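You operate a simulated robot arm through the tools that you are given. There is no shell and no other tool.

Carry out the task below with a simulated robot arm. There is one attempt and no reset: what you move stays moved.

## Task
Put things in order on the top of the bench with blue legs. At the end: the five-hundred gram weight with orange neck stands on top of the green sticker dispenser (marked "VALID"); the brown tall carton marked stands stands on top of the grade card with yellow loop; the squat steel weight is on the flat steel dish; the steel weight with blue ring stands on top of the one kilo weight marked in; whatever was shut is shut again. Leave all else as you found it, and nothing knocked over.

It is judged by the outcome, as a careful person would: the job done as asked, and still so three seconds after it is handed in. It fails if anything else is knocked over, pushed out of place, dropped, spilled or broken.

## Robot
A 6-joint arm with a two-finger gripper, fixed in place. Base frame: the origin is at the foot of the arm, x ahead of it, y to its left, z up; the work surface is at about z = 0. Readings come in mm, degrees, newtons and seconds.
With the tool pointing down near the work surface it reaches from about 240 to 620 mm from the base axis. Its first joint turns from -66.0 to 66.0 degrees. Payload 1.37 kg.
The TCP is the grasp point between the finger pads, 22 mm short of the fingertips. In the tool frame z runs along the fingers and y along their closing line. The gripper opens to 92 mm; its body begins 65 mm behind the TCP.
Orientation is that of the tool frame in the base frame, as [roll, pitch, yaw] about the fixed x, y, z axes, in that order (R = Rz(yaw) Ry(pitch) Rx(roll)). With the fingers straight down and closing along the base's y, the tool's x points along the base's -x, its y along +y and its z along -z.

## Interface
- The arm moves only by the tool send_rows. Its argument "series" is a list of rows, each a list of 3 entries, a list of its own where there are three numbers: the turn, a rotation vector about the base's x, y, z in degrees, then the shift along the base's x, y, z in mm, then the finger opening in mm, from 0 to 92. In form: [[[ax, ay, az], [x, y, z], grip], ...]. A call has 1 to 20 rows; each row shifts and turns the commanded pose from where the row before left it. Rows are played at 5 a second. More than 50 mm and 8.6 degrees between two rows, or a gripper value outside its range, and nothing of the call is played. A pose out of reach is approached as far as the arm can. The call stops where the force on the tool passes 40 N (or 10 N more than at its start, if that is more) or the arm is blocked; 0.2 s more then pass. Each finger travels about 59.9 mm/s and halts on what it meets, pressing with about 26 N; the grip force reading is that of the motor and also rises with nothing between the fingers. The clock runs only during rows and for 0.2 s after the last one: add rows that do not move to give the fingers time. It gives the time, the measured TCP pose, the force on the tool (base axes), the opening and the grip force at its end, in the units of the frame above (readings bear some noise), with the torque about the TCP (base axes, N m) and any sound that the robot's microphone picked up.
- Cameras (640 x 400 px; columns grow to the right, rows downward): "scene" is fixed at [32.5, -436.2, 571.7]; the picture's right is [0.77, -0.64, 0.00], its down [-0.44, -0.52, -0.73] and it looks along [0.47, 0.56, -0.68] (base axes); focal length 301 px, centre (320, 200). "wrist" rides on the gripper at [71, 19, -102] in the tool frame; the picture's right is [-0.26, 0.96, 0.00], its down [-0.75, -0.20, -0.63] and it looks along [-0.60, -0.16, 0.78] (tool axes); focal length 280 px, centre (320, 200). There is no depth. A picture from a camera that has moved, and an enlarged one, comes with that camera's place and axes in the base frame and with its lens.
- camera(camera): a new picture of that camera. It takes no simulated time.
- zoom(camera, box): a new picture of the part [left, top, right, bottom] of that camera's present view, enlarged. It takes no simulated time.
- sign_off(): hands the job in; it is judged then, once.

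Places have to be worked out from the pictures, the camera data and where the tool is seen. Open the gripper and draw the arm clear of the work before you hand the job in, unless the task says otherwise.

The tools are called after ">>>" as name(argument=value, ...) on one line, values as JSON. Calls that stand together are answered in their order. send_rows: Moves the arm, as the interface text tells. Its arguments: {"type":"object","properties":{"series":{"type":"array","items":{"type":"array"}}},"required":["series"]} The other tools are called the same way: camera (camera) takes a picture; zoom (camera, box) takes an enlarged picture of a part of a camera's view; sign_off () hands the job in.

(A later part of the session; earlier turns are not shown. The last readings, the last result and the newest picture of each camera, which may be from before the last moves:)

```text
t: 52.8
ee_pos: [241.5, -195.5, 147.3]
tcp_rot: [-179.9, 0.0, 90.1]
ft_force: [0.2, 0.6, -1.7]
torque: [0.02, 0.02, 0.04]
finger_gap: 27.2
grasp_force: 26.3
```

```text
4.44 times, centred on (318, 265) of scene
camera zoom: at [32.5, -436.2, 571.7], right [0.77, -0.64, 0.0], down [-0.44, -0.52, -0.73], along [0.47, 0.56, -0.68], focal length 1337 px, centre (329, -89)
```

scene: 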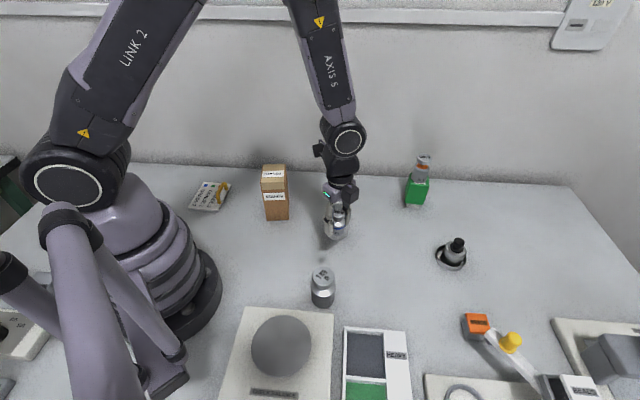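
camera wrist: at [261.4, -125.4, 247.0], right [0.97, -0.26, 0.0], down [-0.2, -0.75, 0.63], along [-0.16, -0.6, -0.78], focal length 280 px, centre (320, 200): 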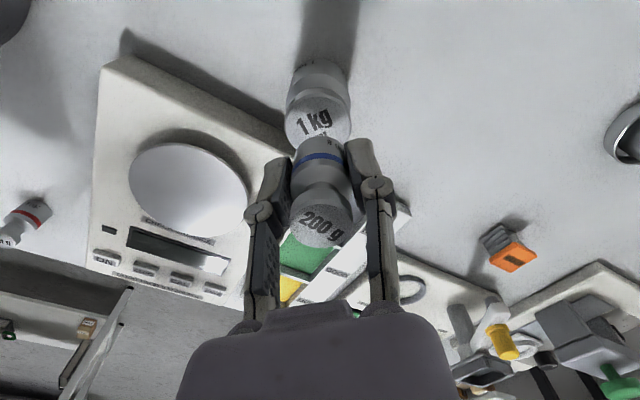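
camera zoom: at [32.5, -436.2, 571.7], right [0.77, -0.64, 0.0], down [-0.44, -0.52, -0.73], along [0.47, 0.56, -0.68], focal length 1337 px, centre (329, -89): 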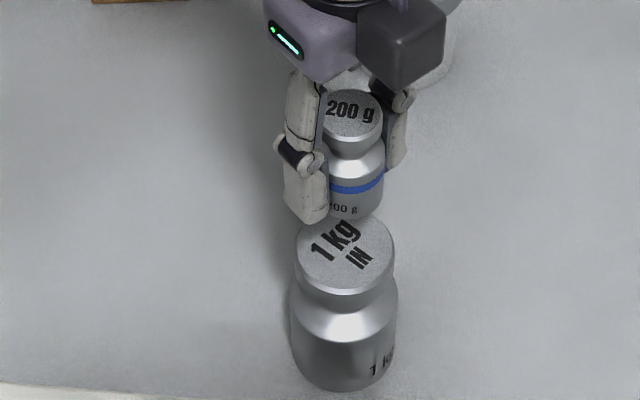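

Both views put the 1 kg cap centre about (-1.6,-1.4) from the held weight. I'll correct and descend to just above the cap.

>>> send_rows(series=[[[0, 0, 0], [-1.6, -1.4, -12], 15], [[0, 0, 0], [0, 0, -12], 15], [[0, 0, 0], [0, 0, -8], 15], [[0, 0, 0], [0, 0, 0], 15]])

>>> zoom(camera="scene", box=[290, 230, 350, 290])

>>> zoom(camera="wrist", box=[250, 60, 390, 200])

```text
t: 53.8
ee_pos: [241.2, -198.6, 115.2]
tcp_rot: [-180.0, -0.1, 90.0]
ft_force: [0.3, -0.3, -1.6]
torque: [0.01, -0.02, 0.0]
finger_gap: 27.4
grasp_force: 26.3
```

```text
6.67 times, centred on (320, 260) of scene
camera zoom: at [32.6, -436.2, 571.7], right [0.77, -0.64, 0.0], down [-0.44, -0.52, -0.73], along [0.47, 0.56, -0.68], focal length 2006 px, centre (320, -200)
```

zoom: 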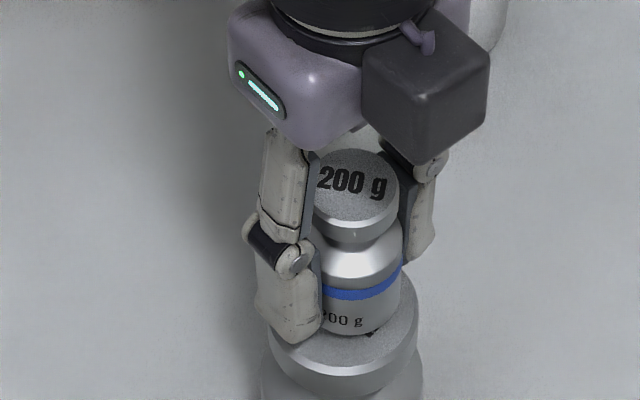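

```text
2.86 times, centred on (320, 130) of wrist
camera zoom: at [260.8, -126.8, 214.5], right [0.96, -0.26, 0.0], down [-0.2, -0.75, 0.63], along [-0.16, -0.6, -0.78], focal length 801 px, centre (320, 400)
```

zoom: 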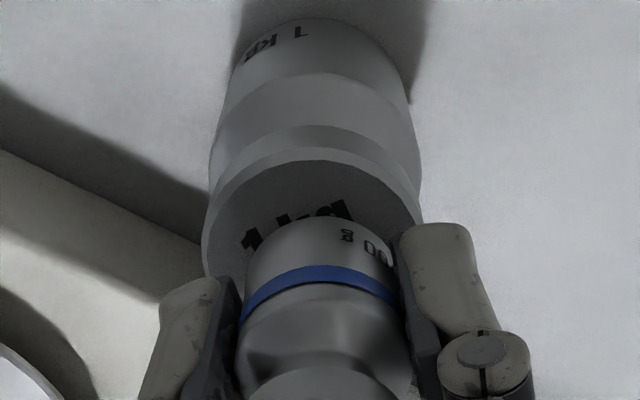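

Slight offset remains (~1.5 mm in x). I'll shift -1.5 in x and step down to contact.

>>> send_rows(series=[[[0, 0, 0], [-1.5, 0, -3], 15], [[0, 0, 0], [0, 0, -2], 15], [[0, 0, 0], [0, 0, -2], 15], [[0, 0, 0], [0, 0, 0], 15]])

>>> send_rows(series=[[[0, 0, 0], [0, 0, -1], 15], [[0, 0, 0], [0, 0, -1], 15], [[0, 0, 0], [0, 0, 0], 15]])

>>> zoom(camera="scene", box=[290, 230, 350, 290])

```text
t: 54.8
ee_pos: [239.4, -197.4, 107.2]
tcp_rot: [179.9, 0.0, 90.0]
ft_force: [-5.5, 0.8, 21.0]
torque: [-0.04, 0.12, 0.13]
finger_gap: 27.3
grasp_force: 26.1
```

```text
t: 55.6
ee_pos: [240.1, -197.7, 105.8]
tcp_rot: [-180.0, 0.1, 90.0]
ft_force: [-3.6, -0.3, 19.8]
torque: [-0.06, 0.15, 0.08]
finger_gap: 27.2
grasp_force: 26.1
```

```text
6.67 times, centred on (320, 260) of scene
camera zoom: at [32.5, -436.2, 571.8], right [0.77, -0.64, 0.0], down [-0.44, -0.52, -0.73], along [0.47, 0.56, -0.68], focal length 2006 px, centre (320, -200)
```

zoom: 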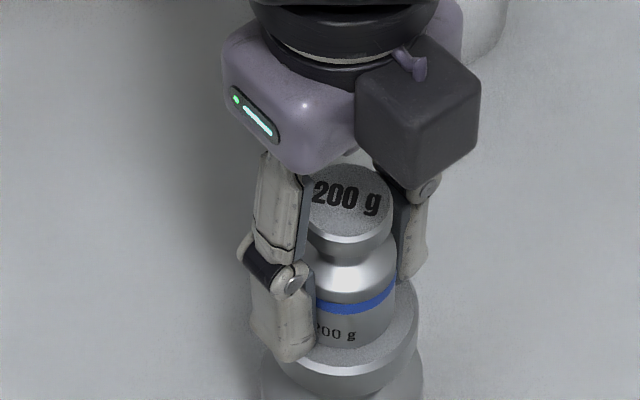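

It's in contact with the cap (~20 N). I'll ease off and open slowly.

>>> send_rows(series=[[[0, 0, 0], [0, 0, 2], 15], [[0, 0, 0], [0, 0, 0], 22], [[0, 0, 0], [0, 0, 0], 30], [[0, 0, 0], [0, 0, 0], 38], [[0, 0, 0], [0, 0, 0], 46], [[0, 0, 0], [0, 0, 0], 46]])

>>> zoom(camera="scene", box=[290, 230, 350, 290])

>>> camera(camera="wrist")

```text
t: 57.0
ee_pos: [240.2, -196.7, 107.0]
tcp_rot: [-180.0, 0.0, 90.0]
ft_force: [-0.5, -0.3, -0.3]
torque: [-0.01, 0.02, -0.04]
finger_gap: 45.9
grasp_force: 0.0
```

```text
6.67 times, centred on (320, 260) of scene
camera zoom: at [32.5, -436.2, 571.7], right [0.77, -0.64, 0.0], down [-0.44, -0.52, -0.73], along [0.47, 0.56, -0.68], focal length 2006 px, centre (320, -200)
```

zoom: 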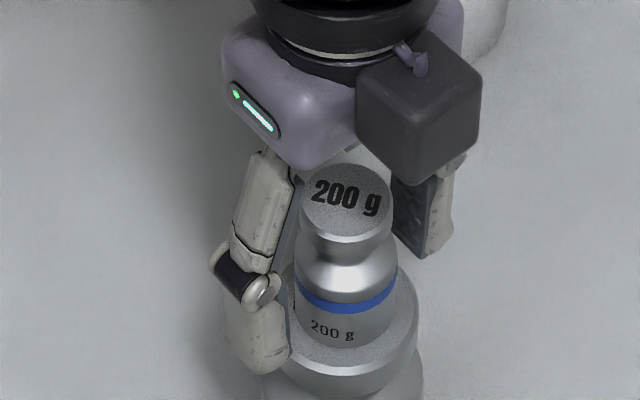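

```text
taken
camera wrist: at [259.2, -126.5, 207.8], right [0.96, -0.26, 0.0], down [-0.2, -0.75, 0.63], along [-0.16, -0.6, -0.78], focal length 280 px, centre (320, 200)
```

wrist: 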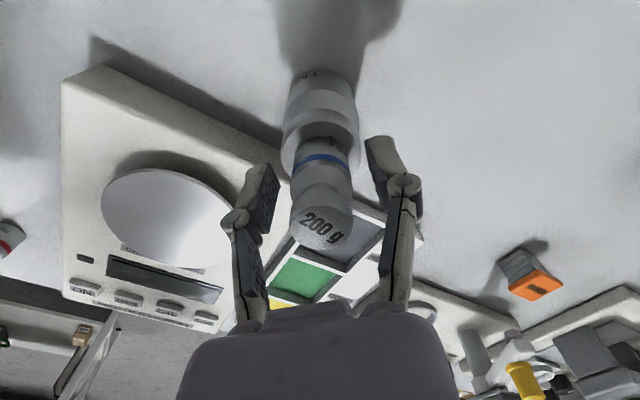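

It stands upright on the 1 kg weight. I'll open a bit more, rise straight up, and move back to a survey height.

>>> send_rows(series=[[[0, 0, 0], [0, 0, 0], 54], [[0, 0, 0], [0, 0, 10], 54], [[0, 0, 0], [0, 0, 20], 54], [[0, 0, 0], [0, 0, 30], 54], [[0, 0, 0], [0, 0, 35], 54], [[0, 0, 0], [0, 0, 35], 54], [[0, 0, 0], [0, 0, 30], 54], [[0, 0, 0], [0, 0, 0], 54]])

>>> zoom(camera="scene", box=[280, 210, 360, 310])

>>> camera(camera="scene")

```text
t: 58.8
ee_pos: [240.4, -197.3, 268.9]
tcp_rot: [-179.9, 0.1, 90.0]
ft_force: [-0.1, 0.6, 0.4]
torque: [-0.02, 0.01, 0.02]
finger_gap: 54.2
grasp_force: 0.0
```

```text
4.00 times, centred on (320, 260) of scene
camera zoom: at [32.5, -436.2, 571.7], right [0.77, -0.64, 0.0], down [-0.44, -0.52, -0.73], along [0.47, 0.56, -0.68], focal length 1204 px, centre (320, -40)
```

zoom: 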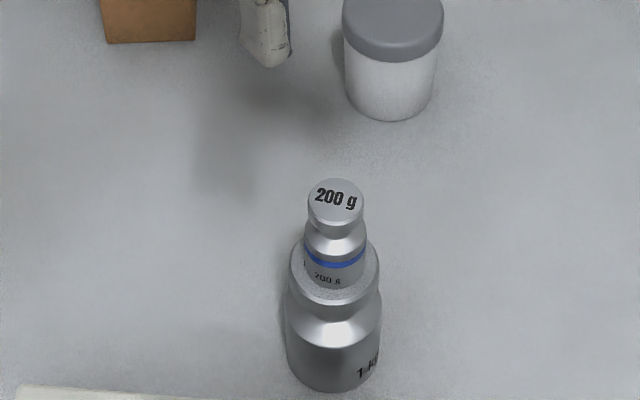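

```text
taken
```

scene: 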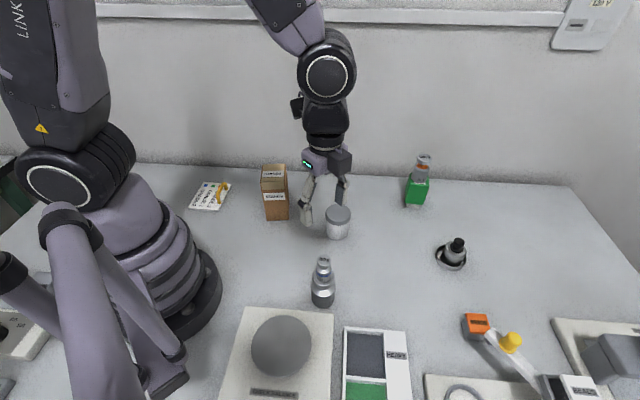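

All four weights on that side are done and the 1 kg hasn't moved. Next is the carton: I'll turn the tool +144° (so the camera sits on the base side) while moving toward it at a safe height.

>>> send_rows(series=[[[0, 0, 8], [0.5, 11.5, 1.5], 70], [[0, 0, 8], [0.5, 11.5, 1.5], 80], [[0, 0, 8], [0.5, 11.5, 1.5], 88], [[0, 0, 8], [0.5, 11.5, 1.5], 88], [[0, 0, 8], [0.5, 11.5, 1.5], 88], [[0, 0, 8], [0.5, 11.5, 1.5], 88], [[0, 0, 8], [0.5, 11.5, 1.5], 88], [[0, 0, 8], [0.5, 11.5, 1.5], 88], [[0, 0, 8], [0.5, 11.5, 1.5], 88], [[0, 0, 8], [0.5, 11.5, 1.5], 88], [[0, 0, 8], [0.5, 11.5, 1.5], 88], [[0, 0, 8], [0.5, 11.5, 1.5], 88], [[0, 0, 8], [0.5, 11.5, 1.5], 88], [[0, 0, 8], [0.5, 11.5, 1.5], 88], [[0, 0, 8], [0.5, 11.5, 1.5], 88], [[0, 0, 8], [0.5, 11.5, 1.5], 88], [[0, 0, 8], [0.5, 11.5, 1.5], 88], [[0, 0, 8], [0.5, 11.5, 1.5], 88], [[0, 0, 0], [0, 0, 0], 88]])

>>> camera(camera="wrist")

>>> camera(camera="scene")

```text
t: 62.8
ee_pos: [249.7, 10.1, 294.9]
tcp_rot: [179.9, 0.0, -125.9]
ft_force: [-0.6, -0.1, -1.1]
torque: [0.01, 0.01, -0.02]
finger_gap: 87.9
grasp_force: 0.0
```

```text
taken
camera wrist: at [191.8, -35.9, 394.8], right [-0.63, 0.78, 0.0], down [0.61, 0.49, 0.63], along [0.49, 0.39, -0.78], focal length 280 px, centre (320, 200)
```

wrist: 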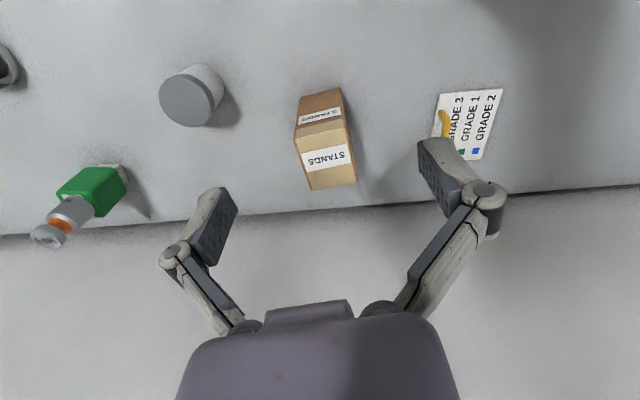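

```text
taken
```

scene: 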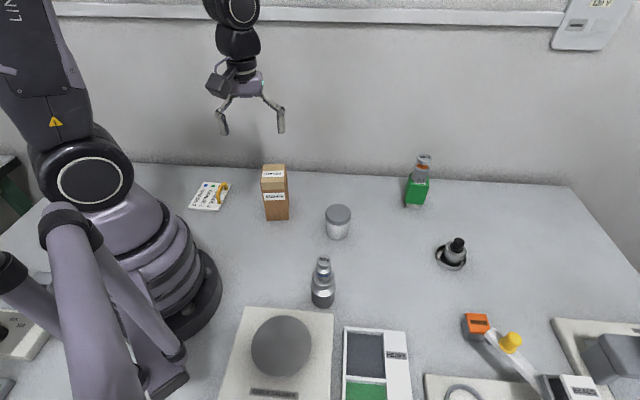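

The wrist view now shows the carton, card and loop clearly. I'll zoom on each.

>>> zoom(camera="wrist", box=[270, 70, 390, 200])

>>> zoom(camera="wrist", box=[410, 70, 530, 180])

>>> zoom(camera="scene", box=[180, 150, 310, 230])

```text
3.08 times, centred on (330, 135) of wrist
camera zoom: at [191.8, -35.9, 394.8], right [-0.63, 0.78, 0.0], down [0.61, 0.49, 0.63], along [0.49, 0.39, -0.78], focal length 863 px, centre (289, 400)
```

zoom: 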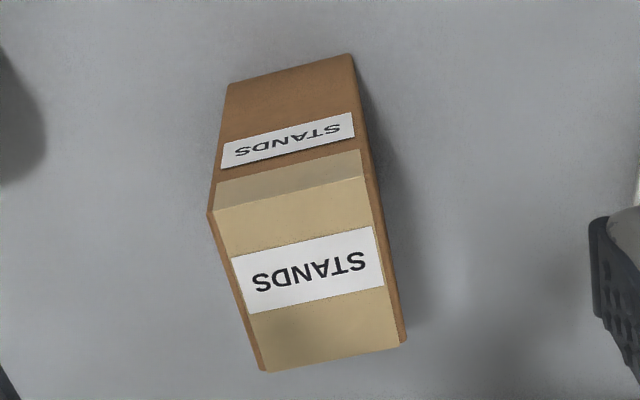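

```text
3.64 times, centred on (470, 125) of wrist
camera zoom: at [191.8, -35.9, 394.8], right [-0.63, 0.78, 0.0], down [0.61, 0.49, 0.63], along [0.49, 0.39, -0.78], focal length 1020 px, centre (-226, 473)
```

zoom: 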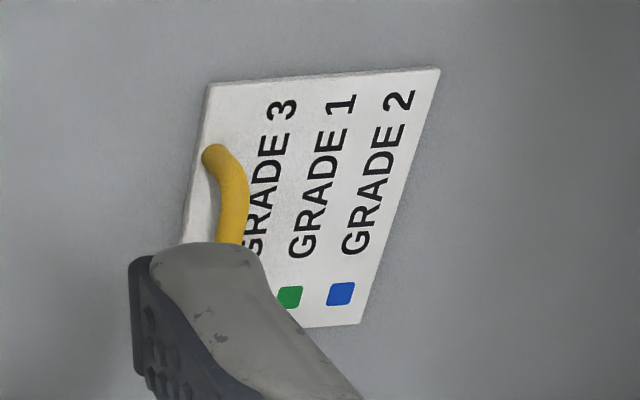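

```text
4.92 times, centred on (245, 190) of scene
camera zoom: at [32.6, -436.2, 571.7], right [0.77, -0.64, 0.0], down [-0.44, -0.52, -0.73], along [0.47, 0.56, -0.68], focal length 1481 px, centre (689, 249)
```

zoom: 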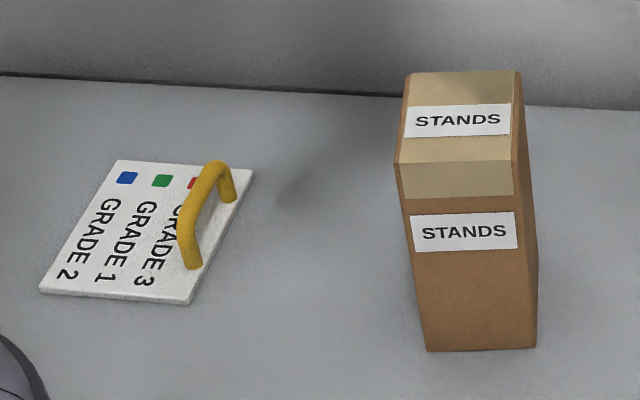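

The carton is 54×68×130 mm, centred at (311.3,69.3) with its narrow side along -37°. Before grasping it, I'll get a closer look at the card so the target spot is accurate.

>>> send_rows(series=[[[0, 0, -1.8], [-20, 36, -9], 88], [[0, 0, -1.8], [-20, 36, -9], 88], [[0, 0, -1.8], [-20, 36, -9], 88], [[0, 0, -1.8], [-20, 36, -9], 88], [[0, 0, -1.8], [-20, 36, -9], 88], [[0, 0, 0], [0, 0, 0], 88], [[0, 0, 0], [0, 0, 0], 88]])

>>> camera(camera="wrist")

>>> zoom(camera="wrist", box=[250, 50, 410, 190])

>>> camera(camera="scene")

```text
t: 64.4
ee_pos: [150.2, 189.9, 250.5]
tcp_rot: [-180.0, 0.0, -135.0]
ft_force: [0.0, -0.1, 0.2]
torque: [0.02, -0.01, 0.03]
finger_gap: 87.8
grasp_force: 0.0
```

```text
taken
camera wrist: at [85.8, 153.2, 350.5], right [-0.5, 0.87, 0.0], down [0.68, 0.39, 0.63], along [0.54, 0.31, -0.78], focal length 280 px, centre (320, 200)
```

wrist: 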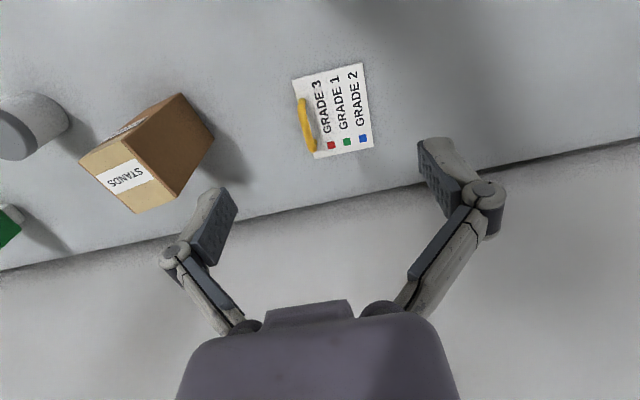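

```text
2.86 times, centred on (330, 120) of wrist
camera zoom: at [85.8, 153.2, 350.5], right [-0.5, 0.87, 0.0], down [0.68, 0.39, 0.63], along [0.54, 0.31, -0.78], focal length 801 px, centre (291, 429)
```

zoom: 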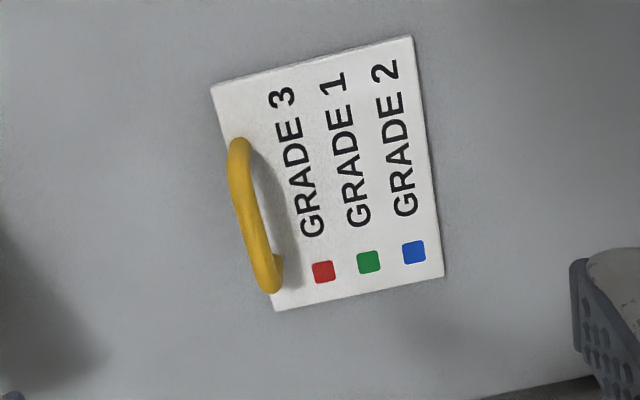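

```text
taken
```

scene: 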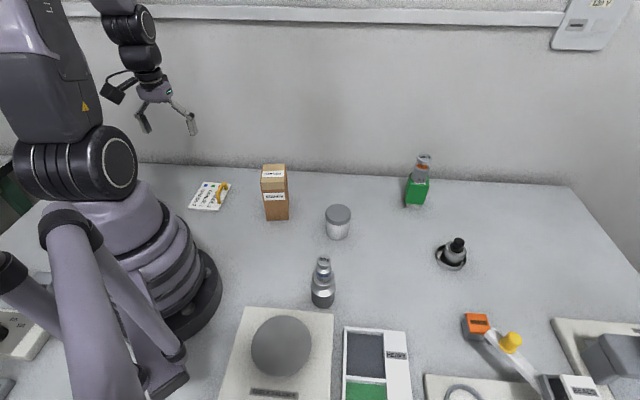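

The card is centred at (197.5,239.7), long axis at 43°, with the loop about 8 mm inside its c1–c4 edge. That gives a carton target near (193,244.6), rotated about -10° from now. I'll go back above the carton with the fingers aligned to its narrow side.

>>> send_rows(series=[[[0, 0, 1.56], [32.2, -24.1, 0], 92], [[0, 0, 1.56], [32.2, -24.1, 0], 92], [[0, 0, 1.56], [32.2, -24.1, 0], 92], [[0, 0, 1.56], [32.2, -24.1, 0], 92], [[0, 0, 1.56], [32.3, -24.2, 0], 92], [[0, 0, 0], [0, 0, 0], 92], [[0, 0, 0], [0, 0, 0], 92]])

>>> camera(camera="wrist")

>>> zoom(camera="scene", box=[210, 100, 340, 230])

```text
t: 66.0
ee_pos: [310.4, 68.4, 250.6]
tcp_rot: [-179.9, 0.0, -127.2]
ft_force: [-0.1, 0.2, -0.1]
torque: [-0.02, 0.02, -0.01]
finger_gap: 92.2
grasp_force: 0.1
```

```text
taken
camera wrist: at [253.0, 23.7, 350.3], right [-0.61, 0.79, 0.0], down [0.62, 0.48, 0.62], along [0.49, 0.38, -0.78], focal length 280 px, centre (320, 200)
```

wrist: 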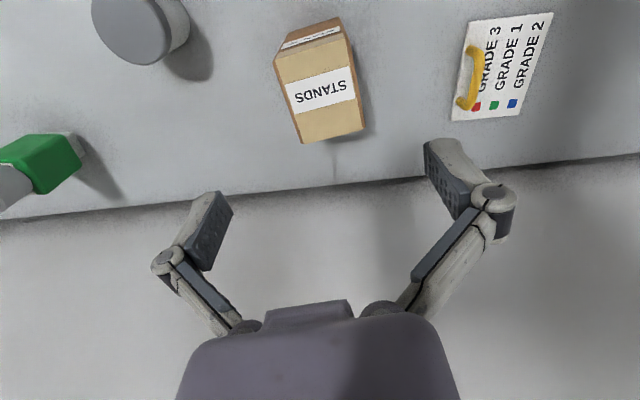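

```text
3.08 times, centred on (275, 165) of scene
camera zoom: at [32.6, -436.2, 571.7], right [0.77, -0.64, 0.0], down [-0.44, -0.52, -0.73], along [0.47, 0.56, -0.68], focal length 926 px, centre (458, 308)
```

zoom: 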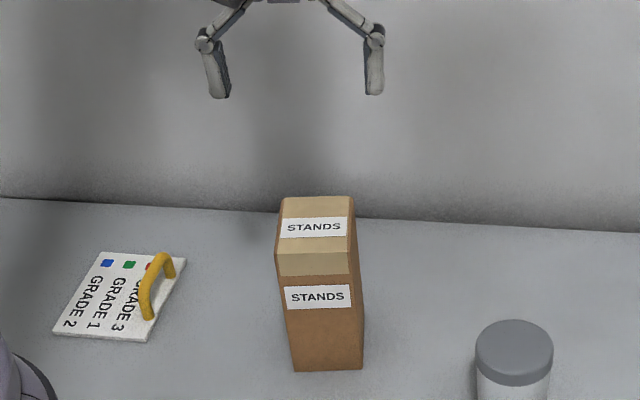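

I'll zoom the wrist view to re-measure the carton top from here.

>>> zoom(camera="wrist", box=[260, 10, 380, 150])

>>> zoom(camera="wrist", box=[430, 0, 570, 130])

```text
2.86 times, centred on (320, 80) of wrist
camera zoom: at [253.0, 23.7, 350.3], right [-0.61, 0.79, 0.0], down [0.62, 0.48, 0.62], along [0.49, 0.38, -0.78], focal length 801 px, centre (320, 543)
```

zoom: 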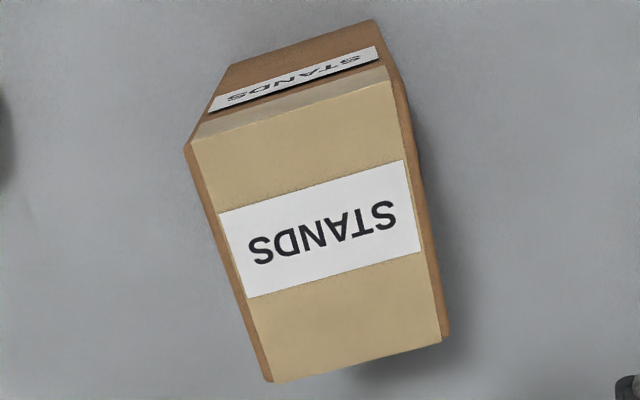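

```text
3.08 times, centred on (500, 65) of wrist
camera zoom: at [253.0, 23.7, 350.3], right [-0.61, 0.79, 0.0], down [0.62, 0.48, 0.62], along [0.49, 0.38, -0.78], focal length 863 px, centre (-234, 615)
```

zoom: 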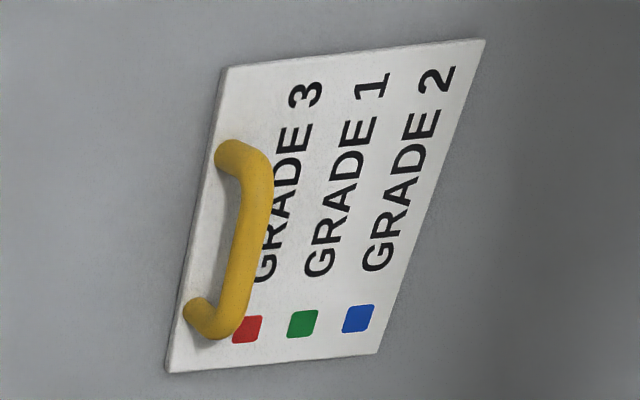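

Carton centre (309.8,69) at about -37°: the gripper is aligned within a millimetre. I'll descend to TCP z≈85 with the fingers fully open.

>>> send_rows(series=[[[0, 0, 0], [0, 0.5, -35], 92], [[0, 0, 0], [0, 0, -35], 92], [[0, 0, 0], [0, 0, -30], 92], [[0, 0, 0], [0, 0, -25], 92], [[0, 0, 0], [0, 0, -25], 92], [[0, 0, 0], [0, 0, -15.5], 92], [[0, 0, 0], [0, 0, 0], 92]])

>>> camera(camera="wrist")

>>> zoom(camera="scene", box=[210, 130, 340, 230])

```text
t: 67.6
ee_pos: [310.4, 70.7, 83.1]
tcp_rot: [-180.0, 0.0, -127.2]
ft_force: [-0.2, 0.2, 0.4]
torque: [-0.02, 0.02, 0.02]
finger_gap: 91.7
grasp_force: 0.0
```

```text
taken
camera wrist: at [252.0, 24.6, 183.2], right [-0.61, 0.79, 0.0], down [0.62, 0.48, 0.63], along [0.5, 0.38, -0.78], focal length 280 px, centre (320, 200)
```

wrist: 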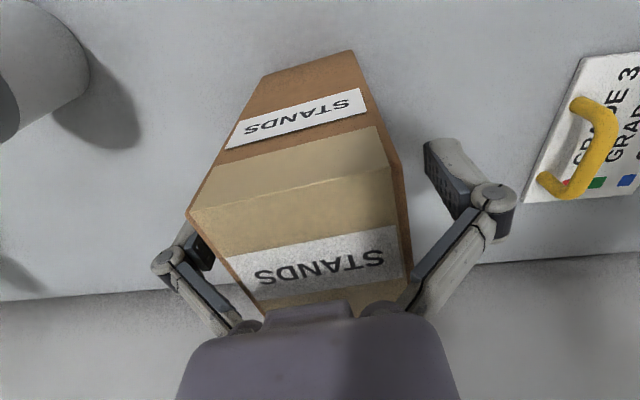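

```text
4.00 times, centred on (275, 180) of scene
camera zoom: at [32.6, -436.2, 571.7], right [0.77, -0.64, 0.0], down [-0.44, -0.52, -0.73], along [0.47, 0.56, -0.68], focal length 1204 px, centre (500, 280)
```

zoom: 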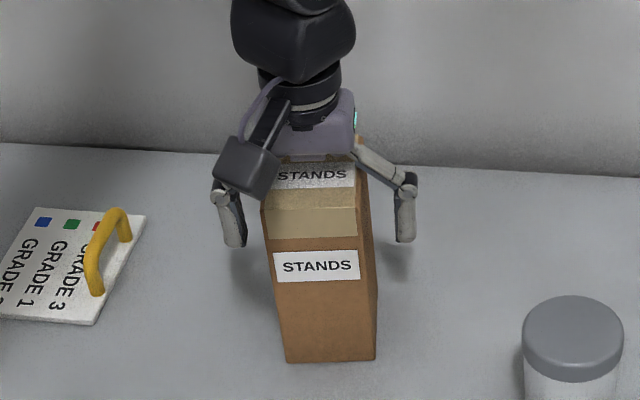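

Fingers straddle the carton evenly. I'll close on it and then lift slightly to read its load.

>>> send_rows(series=[[[0, 0, 0], [0, 0, 0], 72], [[0, 0, 0], [0, 0, 0], 58], [[0, 0, 0], [0, 0, 0], 45], [[0, 0, 0], [0, 0, 0], 42], [[0, 0, 0], [0, 0, 0], 42]])

>>> send_rows(series=[[[0, 0, 0], [0, 0, 3], 42], [[0, 0, 0], [0, 0, 5], 42], [[0, 0, 0], [0, 0, 7], 42], [[0, 0, 0], [0, 0, 0], 42]])

>>> camera(camera="wrist")

>>> zoom(camera="scene", box=[210, 130, 340, 230])

```text
t: 68.8
ee_pos: [311.2, 69.6, 84.6]
tcp_rot: [180.0, 0.0, -127.2]
ft_force: [-3.5, 0.2, 27.5]
torque: [0.06, 0.21, 0.17]
finger_gap: 74.3
grasp_force: 25.6
```

```text
t: 69.8
ee_pos: [310.4, 70.1, 98.7]
tcp_rot: [-180.0, 0.1, -127.2]
ft_force: [0.0, -0.1, -1.4]
torque: [-0.01, 0.01, -0.01]
finger_gap: 65.5
grasp_force: 26.0
```

```text
taken
camera wrist: at [251.9, 24.7, 198.7], right [-0.61, 0.79, 0.0], down [0.62, 0.48, 0.62], along [0.49, 0.38, -0.78], focal length 280 px, centre (320, 200)
```

wrist: 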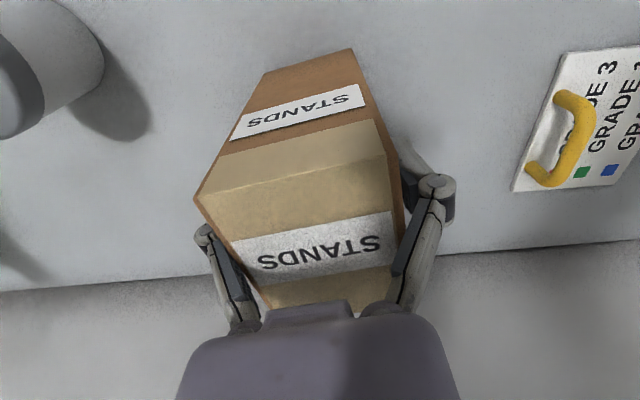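

```text
4.00 times, centred on (275, 180) of scene
camera zoom: at [32.6, -436.2, 571.7], right [0.77, -0.64, 0.0], down [-0.44, -0.52, -0.73], along [0.47, 0.56, -0.68], focal length 1204 px, centre (500, 280)
```

zoom: 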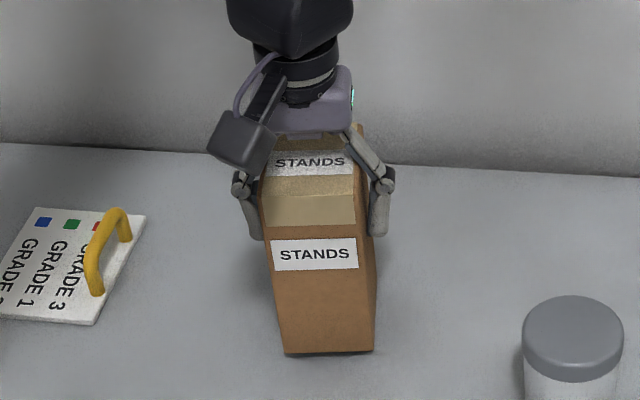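

The gap stopped at 74 mm with upward force: the finger links are wedging on the carton's top edges because I went too deep, and it got lifted a few mm. I'll lower it gently back to the bench before re-gripping higher.

>>> send_rows(series=[[[0, 0, 0], [0, 0, -2], 42], [[0, 0, 0], [0, 0, -2], 42], [[0, 0, 0], [0, 0, -1], 42], [[0, 0, 0], [0, 0, 0], 42]])

>>> zoom(camera="scene", box=[235, 150, 315, 230])

```text
t: 70.8
ee_pos: [310.3, 69.6, 94.1]
tcp_rot: [-179.9, 0.0, -127.2]
ft_force: [0.1, 0.4, -1.4]
torque: [-0.01, 0.02, -0.01]
finger_gap: 64.9
grasp_force: 26.6
```

```text
5.00 times, centred on (275, 190) of scene
camera zoom: at [32.6, -436.2, 571.7], right [0.77, -0.64, 0.0], down [-0.44, -0.52, -0.73], along [0.47, 0.56, -0.68], focal length 1504 px, centre (545, 250)
```

zoom: 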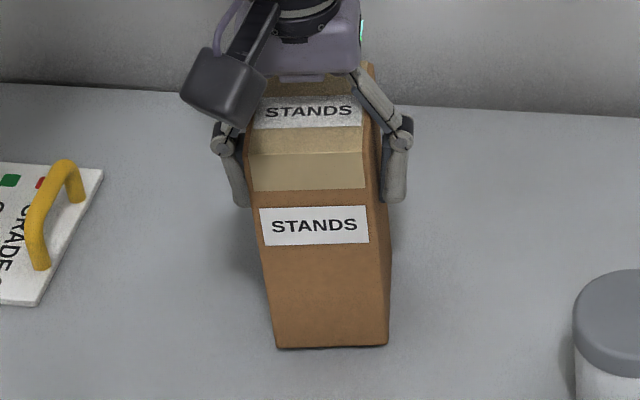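

The carton is still slightly off the table (load -1.4 N). I'll keep lowering in small steps until the load changes.

>>> send_rows(series=[[[0, 0, 0], [0, 0, -1], 42], [[0, 0, 0], [0, 0, -1], 42], [[0, 0, 0], [0, 0, 0], 42]])

>>> send_rows(series=[[[0, 0, 0], [0, 0, -1], 42], [[0, 0, 0], [0, 0, 0], 42]])

>>> zoom(camera="scene", box=[235, 150, 315, 230])

```text
t: 71.6
ee_pos: [311.2, 68.3, 91.8]
tcp_rot: [-180.0, -0.1, -127.2]
ft_force: [-0.2, -0.3, -0.7]
torque: [0.01, -0.01, 0.0]
finger_gap: 64.4
grasp_force: 25.4
```

```text
t: 72.2
ee_pos: [309.8, 69.3, 90.9]
tcp_rot: [-179.9, 0.0, -127.2]
ft_force: [0.5, -0.4, -0.6]
torque: [0.0, -0.01, -0.03]
finger_gap: 63.9
grasp_force: 26.4
```

```text
5.00 times, centred on (275, 190) of scene
camera zoom: at [32.6, -436.2, 571.7], right [0.77, -0.64, 0.0], down [-0.44, -0.52, -0.73], along [0.47, 0.56, -0.68], focal length 1504 px, centre (545, 250)
```

zoom: 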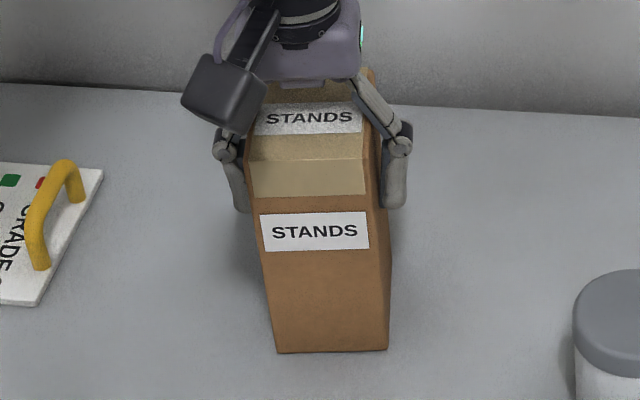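

Almost on the table (load -0.6 N, bottom edge nearly back at its original pixel row). I'll lower 1.5 mm more and check.

>>> send_rows(series=[[[0, 0, 0], [0, 0, -1], 42], [[0, 0, 0], [0, 0, -0.7], 42], [[0, 0, 0], [0, 0, 0], 42]])

>>> zoom(camera="scene", box=[235, 150, 315, 230])

```text
t: 73.2
ee_pos: [310.3, 69.5, 90.3]
tcp_rot: [-179.9, -0.1, -127.1]
ft_force: [-1.5, 1.8, 9.5]
torque: [0.1, 0.07, 0.07]
finger_gap: 63.9
grasp_force: 25.8
stopped in row 3: the force on the tool passed its limit at 42 N (the readings are from after the stop); the commanded pose is now the measured one
```

```text
5.00 times, centred on (275, 190) of scene
camera zoom: at [32.5, -436.2, 571.7], right [0.77, -0.64, 0.0], down [-0.44, -0.52, -0.73], along [0.47, 0.56, -0.68], focal length 1504 px, centre (545, 250)
```

zoom: 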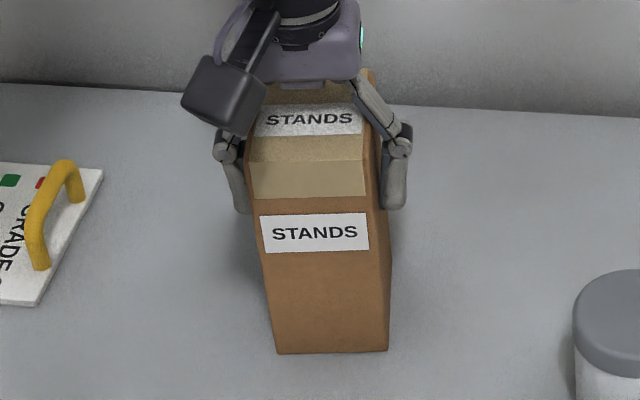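

The carton is back on the table. I'll open the fingers and check it stands straight and undamaged.

>>> send_rows(series=[[[0, 0, 0], [0, 0, 0.5], 70], [[0, 0, 0], [0, 0, 0], 80], [[0, 0, 0], [0, 0, 0], 92], [[0, 0, 0], [0, 0, 0], 92], [[0, 0, 0], [0, 0, 0], 92]])

>>> zoom(camera="scene", box=[235, 150, 315, 230])

>>> camera(camera="wrist")

```text
t: 74.4
ee_pos: [309.5, 70.2, 89.6]
tcp_rot: [-180.0, 0.0, -127.2]
ft_force: [0.2, -1.1, 1.1]
torque: [-0.02, 0.0, -0.01]
finger_gap: 92.2
grasp_force: 0.0
```

```text
5.00 times, centred on (275, 190) of scene
camera zoom: at [32.5, -436.2, 571.7], right [0.77, -0.64, 0.0], down [-0.44, -0.52, -0.73], along [0.47, 0.56, -0.68], focal length 1504 px, centre (545, 250)
```

zoom: 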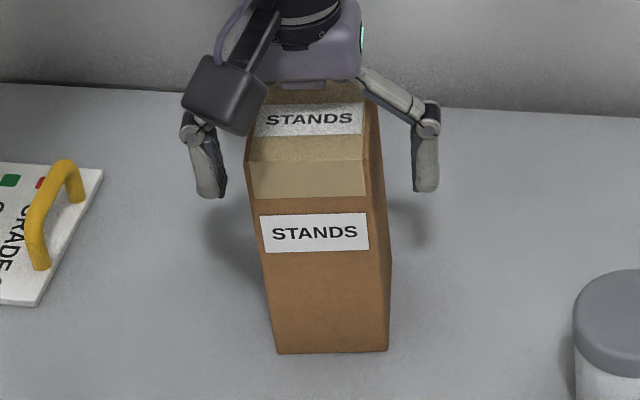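

```text
taken
camera wrist: at [251.7, 24.5, 190.6], right [-0.61, 0.79, 0.0], down [0.62, 0.48, 0.63], along [0.5, 0.38, -0.78], focal length 280 px, centre (320, 200)
```

wrist: 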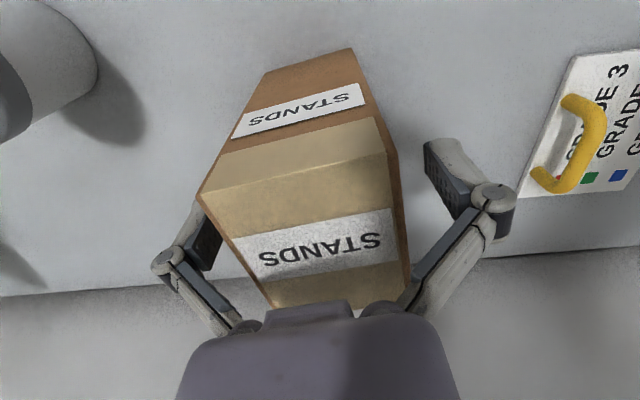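

The carton stands fine where it was. I'll raise to TCP z≈118 so only the top ~12 mm is above the grasp point, and close there.

>>> send_rows(series=[[[0, 0, 0], [0, 0, 10], 92], [[0, 0, 0], [0, 0, 10], 92], [[0, 0, 0], [0, 0, 8], 92], [[0, 0, 0], [0, 0, 0], 80], [[0, 0, 0], [0, 0, 0], 66], [[0, 0, 0], [0, 0, 0], 60], [[0, 0, 0], [0, 0, 0], 60]])

>>> camera(camera="wrist")

>>> zoom(camera="scene", box=[235, 140, 315, 230])

```text
t: 76.0
ee_pos: [309.9, 68.3, 118.6]
tcp_rot: [180.0, 0.1, -127.2]
ft_force: [0.7, 0.6, 0.6]
torque: [-0.02, 0.0, 0.02]
finger_gap: 59.9
grasp_force: 0.0
```

```text
taken
camera wrist: at [251.8, 24.3, 219.0], right [-0.61, 0.79, 0.0], down [0.62, 0.48, 0.63], along [0.5, 0.38, -0.78], focal length 280 px, centre (320, 200)
```

wrist: 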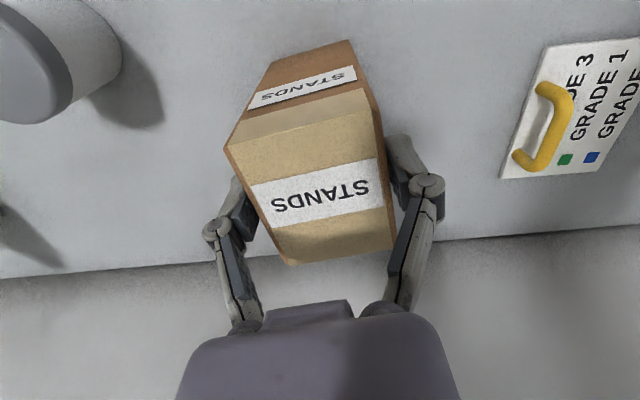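

```text
4.44 times, centred on (275, 185) of scene
camera zoom: at [32.5, -436.2, 571.7], right [0.77, -0.64, 0.0], down [-0.44, -0.52, -0.73], along [0.47, 0.56, -0.68], focal length 1337 px, centre (520, 267)
```

zoom: 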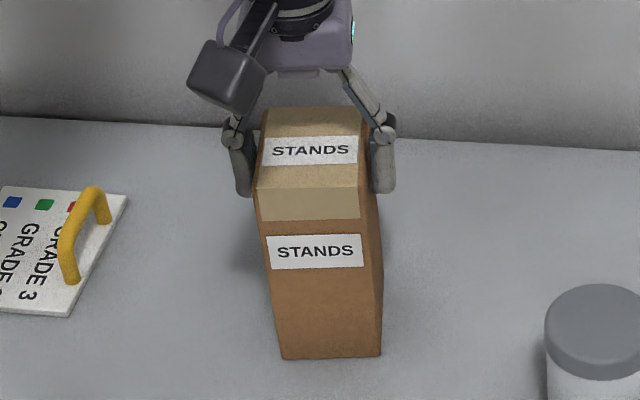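

Gap 60 mm with no contact force; the pads flank the carton's upper part cleanly. I'll close fully on it.

>>> send_rows(series=[[[0, 0, 0], [0, 0, 0], 54], [[0, 0, 0], [0, 0, 0], 46], [[0, 0, 0], [0, 0, 0], 42], [[0, 0, 0], [0, 0, 0], 42]])

>>> zoom(camera="scene", box=[235, 140, 315, 230])

```text
t: 77.0
ee_pos: [311.1, 69.5, 118.9]
tcp_rot: [179.9, 0.0, -127.3]
ft_force: [-1.9, 1.3, 5.3]
torque: [-0.05, 0.03, 0.0]
finger_gap: 57.6
grasp_force: 26.1
```

```text
4.44 times, centred on (275, 185) of scene
camera zoom: at [32.5, -436.2, 571.7], right [0.77, -0.64, 0.0], down [-0.44, -0.52, -0.73], along [0.47, 0.56, -0.68], focal length 1337 px, centre (520, 267)
```

zoom: 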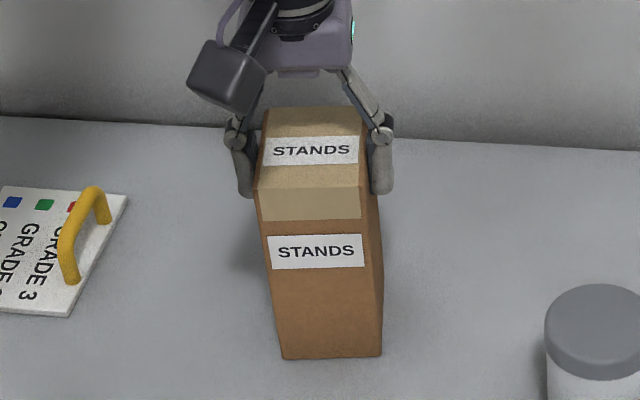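

Gap 57.6 mm, about the carton's width. I'll lift a few mm and see whether the gap holds (true pad grip).

>>> send_rows(series=[[[0, 0, 0], [0, 0, 2], 42], [[0, 0, 0], [0, 0, 3], 42], [[0, 0, 0], [0, 0, 3], 42], [[0, 0, 0], [0, 0, 0], 42], [[0, 0, 0], [0, 0, 0], 42]])

>>> zoom(camera="scene", box=[235, 140, 315, 230])

>>> zoom(camera="wrist", box=[190, 20, 470, 300])

```text
t: 78.2
ee_pos: [310.2, 69.2, 126.3]
tcp_rot: [179.9, 0.0, -127.2]
ft_force: [0.1, 0.6, -1.6]
torque: [0.0, 0.01, 0.01]
finger_gap: 57.7
grasp_force: 26.0
```

```text
4.44 times, centred on (275, 185) of scene
camera zoom: at [32.6, -436.2, 571.7], right [0.77, -0.64, 0.0], down [-0.44, -0.52, -0.73], along [0.47, 0.56, -0.68], focal length 1337 px, centre (520, 267)
```

zoom: 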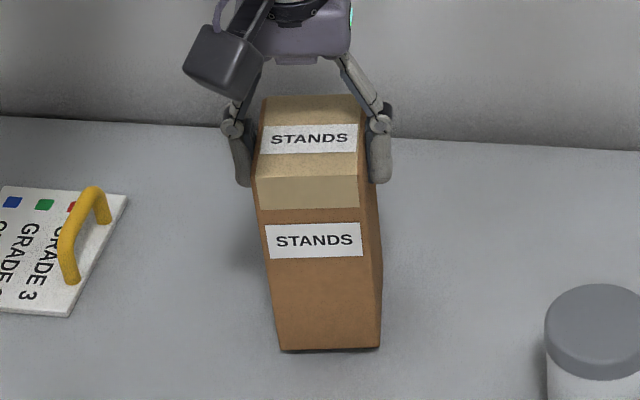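

```text
1.43 times, centred on (330, 160) of wrist
camera zoom: at [251.7, 24.6, 226.8], right [-0.61, 0.79, 0.0], down [0.62, 0.48, 0.63], along [0.5, 0.38, -0.78], focal length 401 px, centre (306, 257)
```

zoom: 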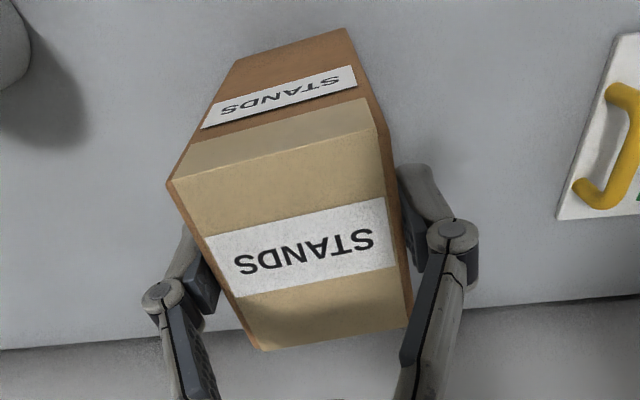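

The gap held at 57.7 mm and the load is ~1.6 N. I'll zoom tightly to check whether the pads themselves (not the links) hold the carton.

>>> zoom(camera="scene", box=[250, 150, 300, 195])

>>> zoom(camera="wrist", box=[340, 120, 430, 250])

>>> zoom(camera="wrist", box=[200, 160, 320, 300])

```text
8.89 times, centred on (275, 172) of scene
camera zoom: at [32.6, -436.2, 571.7], right [0.77, -0.64, 0.0], down [-0.44, -0.52, -0.73], along [0.47, 0.56, -0.68], focal length 2675 px, centre (720, 444)
```

zoom: 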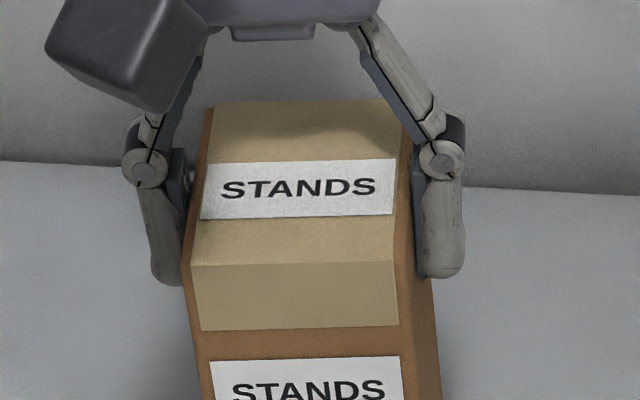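

```text
3.08 times, centred on (385, 185) of wrist
camera zoom: at [251.7, 24.6, 226.8], right [-0.61, 0.79, 0.0], down [0.62, 0.48, 0.63], along [0.5, 0.38, -0.78], focal length 863 px, centre (120, 246)
```

zoom: 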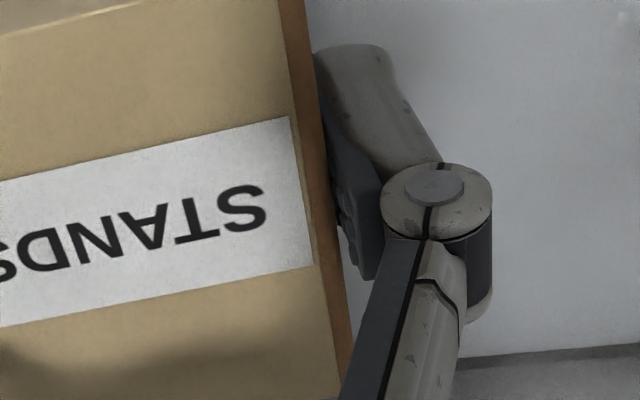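

```text
2.86 times, centred on (260, 230) of wrist
camera zoom: at [251.7, 24.6, 226.8], right [-0.61, 0.79, 0.0], down [0.62, 0.48, 0.63], along [0.5, 0.38, -0.78], focal length 801 px, centre (491, 114)
```

zoom: 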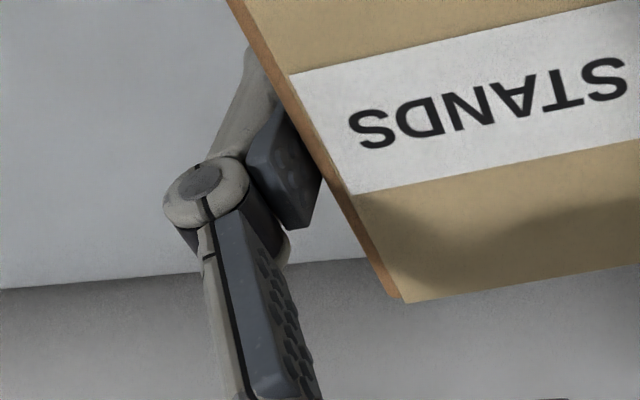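

The pads are flush against the carton sides (so the carton is ~57.6 mm wide and a bit shorter than I thought). I'll raise it well above the loop and carry it over the card while turning -9.8°.

>>> send_rows(series=[[[0, 0, 0], [0, 0, 10], 42], [[0, 0, 0], [0, 0, 15], 42], [[0, 0, 0], [0, 0, 20], 42], [[0, 0, -1.4], [-15, 22, 5], 42], [[0, 0, -1.4], [-17, 25, 0], 42], [[0, 0, -1.4], [-17, 25, 0], 42], [[0, 0, -1.4], [-17, 25, 0], 42], [[0, 0, -1.4], [-17, 25, 0], 42], [[0, 0, -1.4], [-17, 25, 0], 42], [[0, 0, -1.4], [-15, 22, 0], 42], [[0, 0, 0], [0, 0, 0], 42], [[0, 0, 0], [0, 0, 0], 42]])

>>> camera(camera="wrist")

>>> camera(camera="scene")

>>> zoom(camera="scene", box=[160, 110, 270, 220])

```text
t: 80.8
ee_pos: [195.1, 237.5, 176.3]
tcp_rot: [179.9, 0.1, -137.0]
ft_force: [0.4, -0.1, -1.0]
torque: [0.03, -0.01, 0.03]
finger_gap: 57.7
grasp_force: 26.0
```

```text
taken
camera wrist: at [130.1, 203.7, 276.5], right [-0.47, 0.88, 0.0], down [0.69, 0.36, 0.63], along [0.55, 0.29, -0.78], focal length 280 px, centre (320, 200)
```

wrist: 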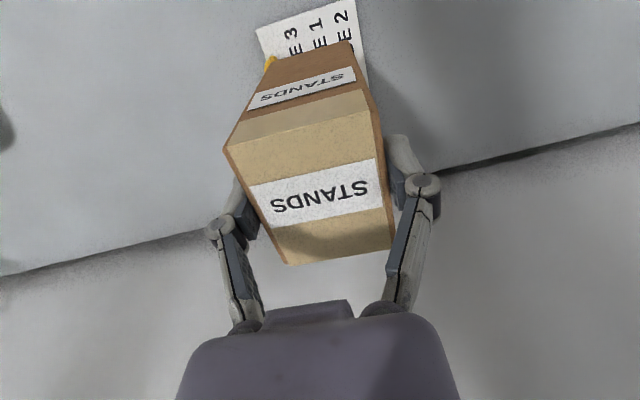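

```text
taken
```

scene: 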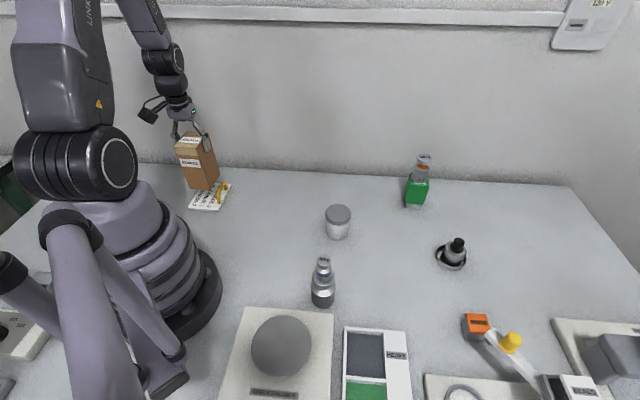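

```text
3.64 times, centred on (215, 165) of scene
camera zoom: at [32.6, -436.2, 571.7], right [0.77, -0.64, 0.0], down [-0.44, -0.52, -0.73], along [0.47, 0.56, -0.68], focal length 1094 px, centre (702, 327)
```

zoom: 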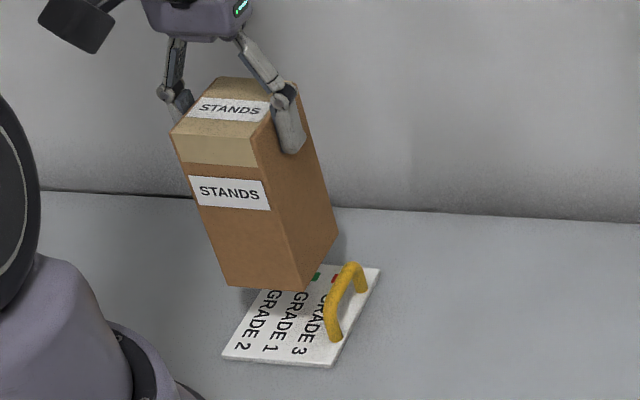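

The carton is over the card, oriented parallel to it, but about 5 mm too close to the loop side. I'll shift by (-5.3,+2.5), lower to about 17 mm above the card and re-check.

>>> send_rows(series=[[[0, 0, 0], [-5.3, 2.5, 0], 42], [[0, 0, 0], [0, 0, -12], 42], [[0, 0, 0], [0, 0, -12], 42], [[0, 0, 0], [0, 0, -10], 42], [[0, 0, 0], [0, 0, -6], 42], [[0, 0, 0], [0, 0, 0], 42]])

>>> zoom(camera="scene", box=[165, 130, 255, 220])

>>> camera(camera="wrist")

```text
t: 82.2
ee_pos: [189.2, 241.0, 134.7]
tcp_rot: [-180.0, -0.1, -137.0]
ft_force: [0.6, 0.7, -0.8]
torque: [-0.04, 0.03, -0.03]
finger_gap: 57.5
grasp_force: 26.0
```

```text
4.44 times, centred on (210, 175) of scene
camera zoom: at [32.6, -436.2, 571.7], right [0.77, -0.64, 0.0], down [-0.44, -0.52, -0.73], along [0.47, 0.56, -0.68], focal length 1337 px, centre (809, 311)
```

zoom: 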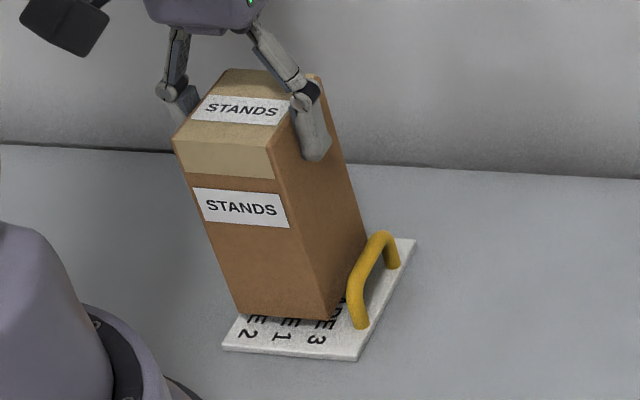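

```text
taken
camera wrist: at [124.5, 206.2, 235.9], right [-0.47, 0.88, 0.0], down [0.69, 0.36, 0.63], along [0.55, 0.29, -0.78], focal length 280 px, centre (320, 200)
```

wrist: 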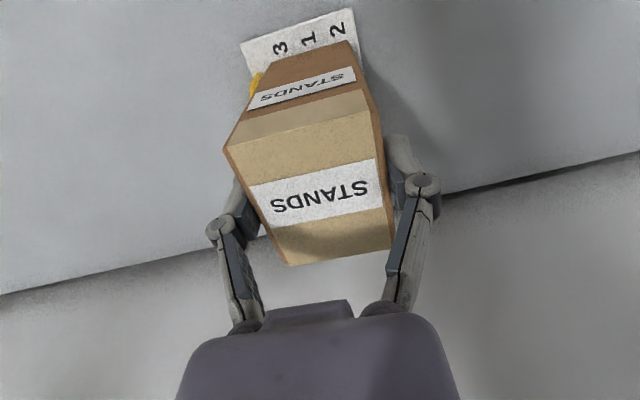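

I'll zoom tightly on the carton's foot and the card edges from both cameras.

>>> zoom(camera="scene", box=[185, 175, 249, 215])

>>> zoom(camera="wrist", box=[230, 0, 390, 100])

```text
10.00 times, centred on (217, 195) of scene
camera zoom: at [32.6, -436.2, 571.7], right [0.77, -0.64, 0.0], down [-0.44, -0.52, -0.73], along [0.47, 0.56, -0.68], focal length 3009 px, centre (1350, 250)
```

zoom: 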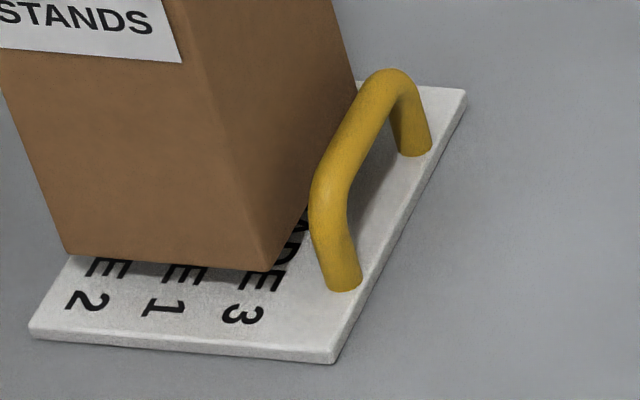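

```text
4.00 times, centred on (310, 50) of wrist
camera zoom: at [124.5, 206.2, 235.9], right [-0.47, 0.88, 0.0], down [0.69, 0.36, 0.63], along [0.55, 0.29, -0.78], focal length 1122 px, centre (360, 800)
```

zoom: 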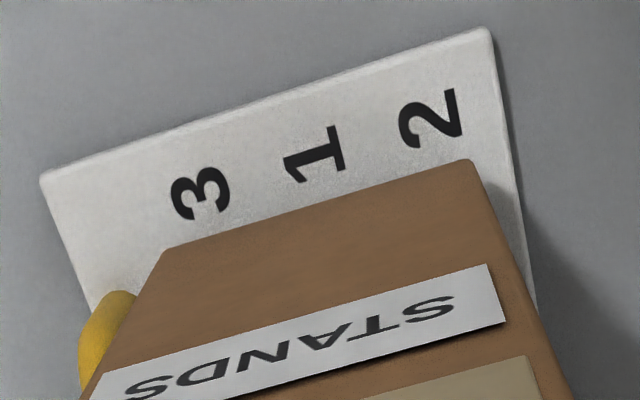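

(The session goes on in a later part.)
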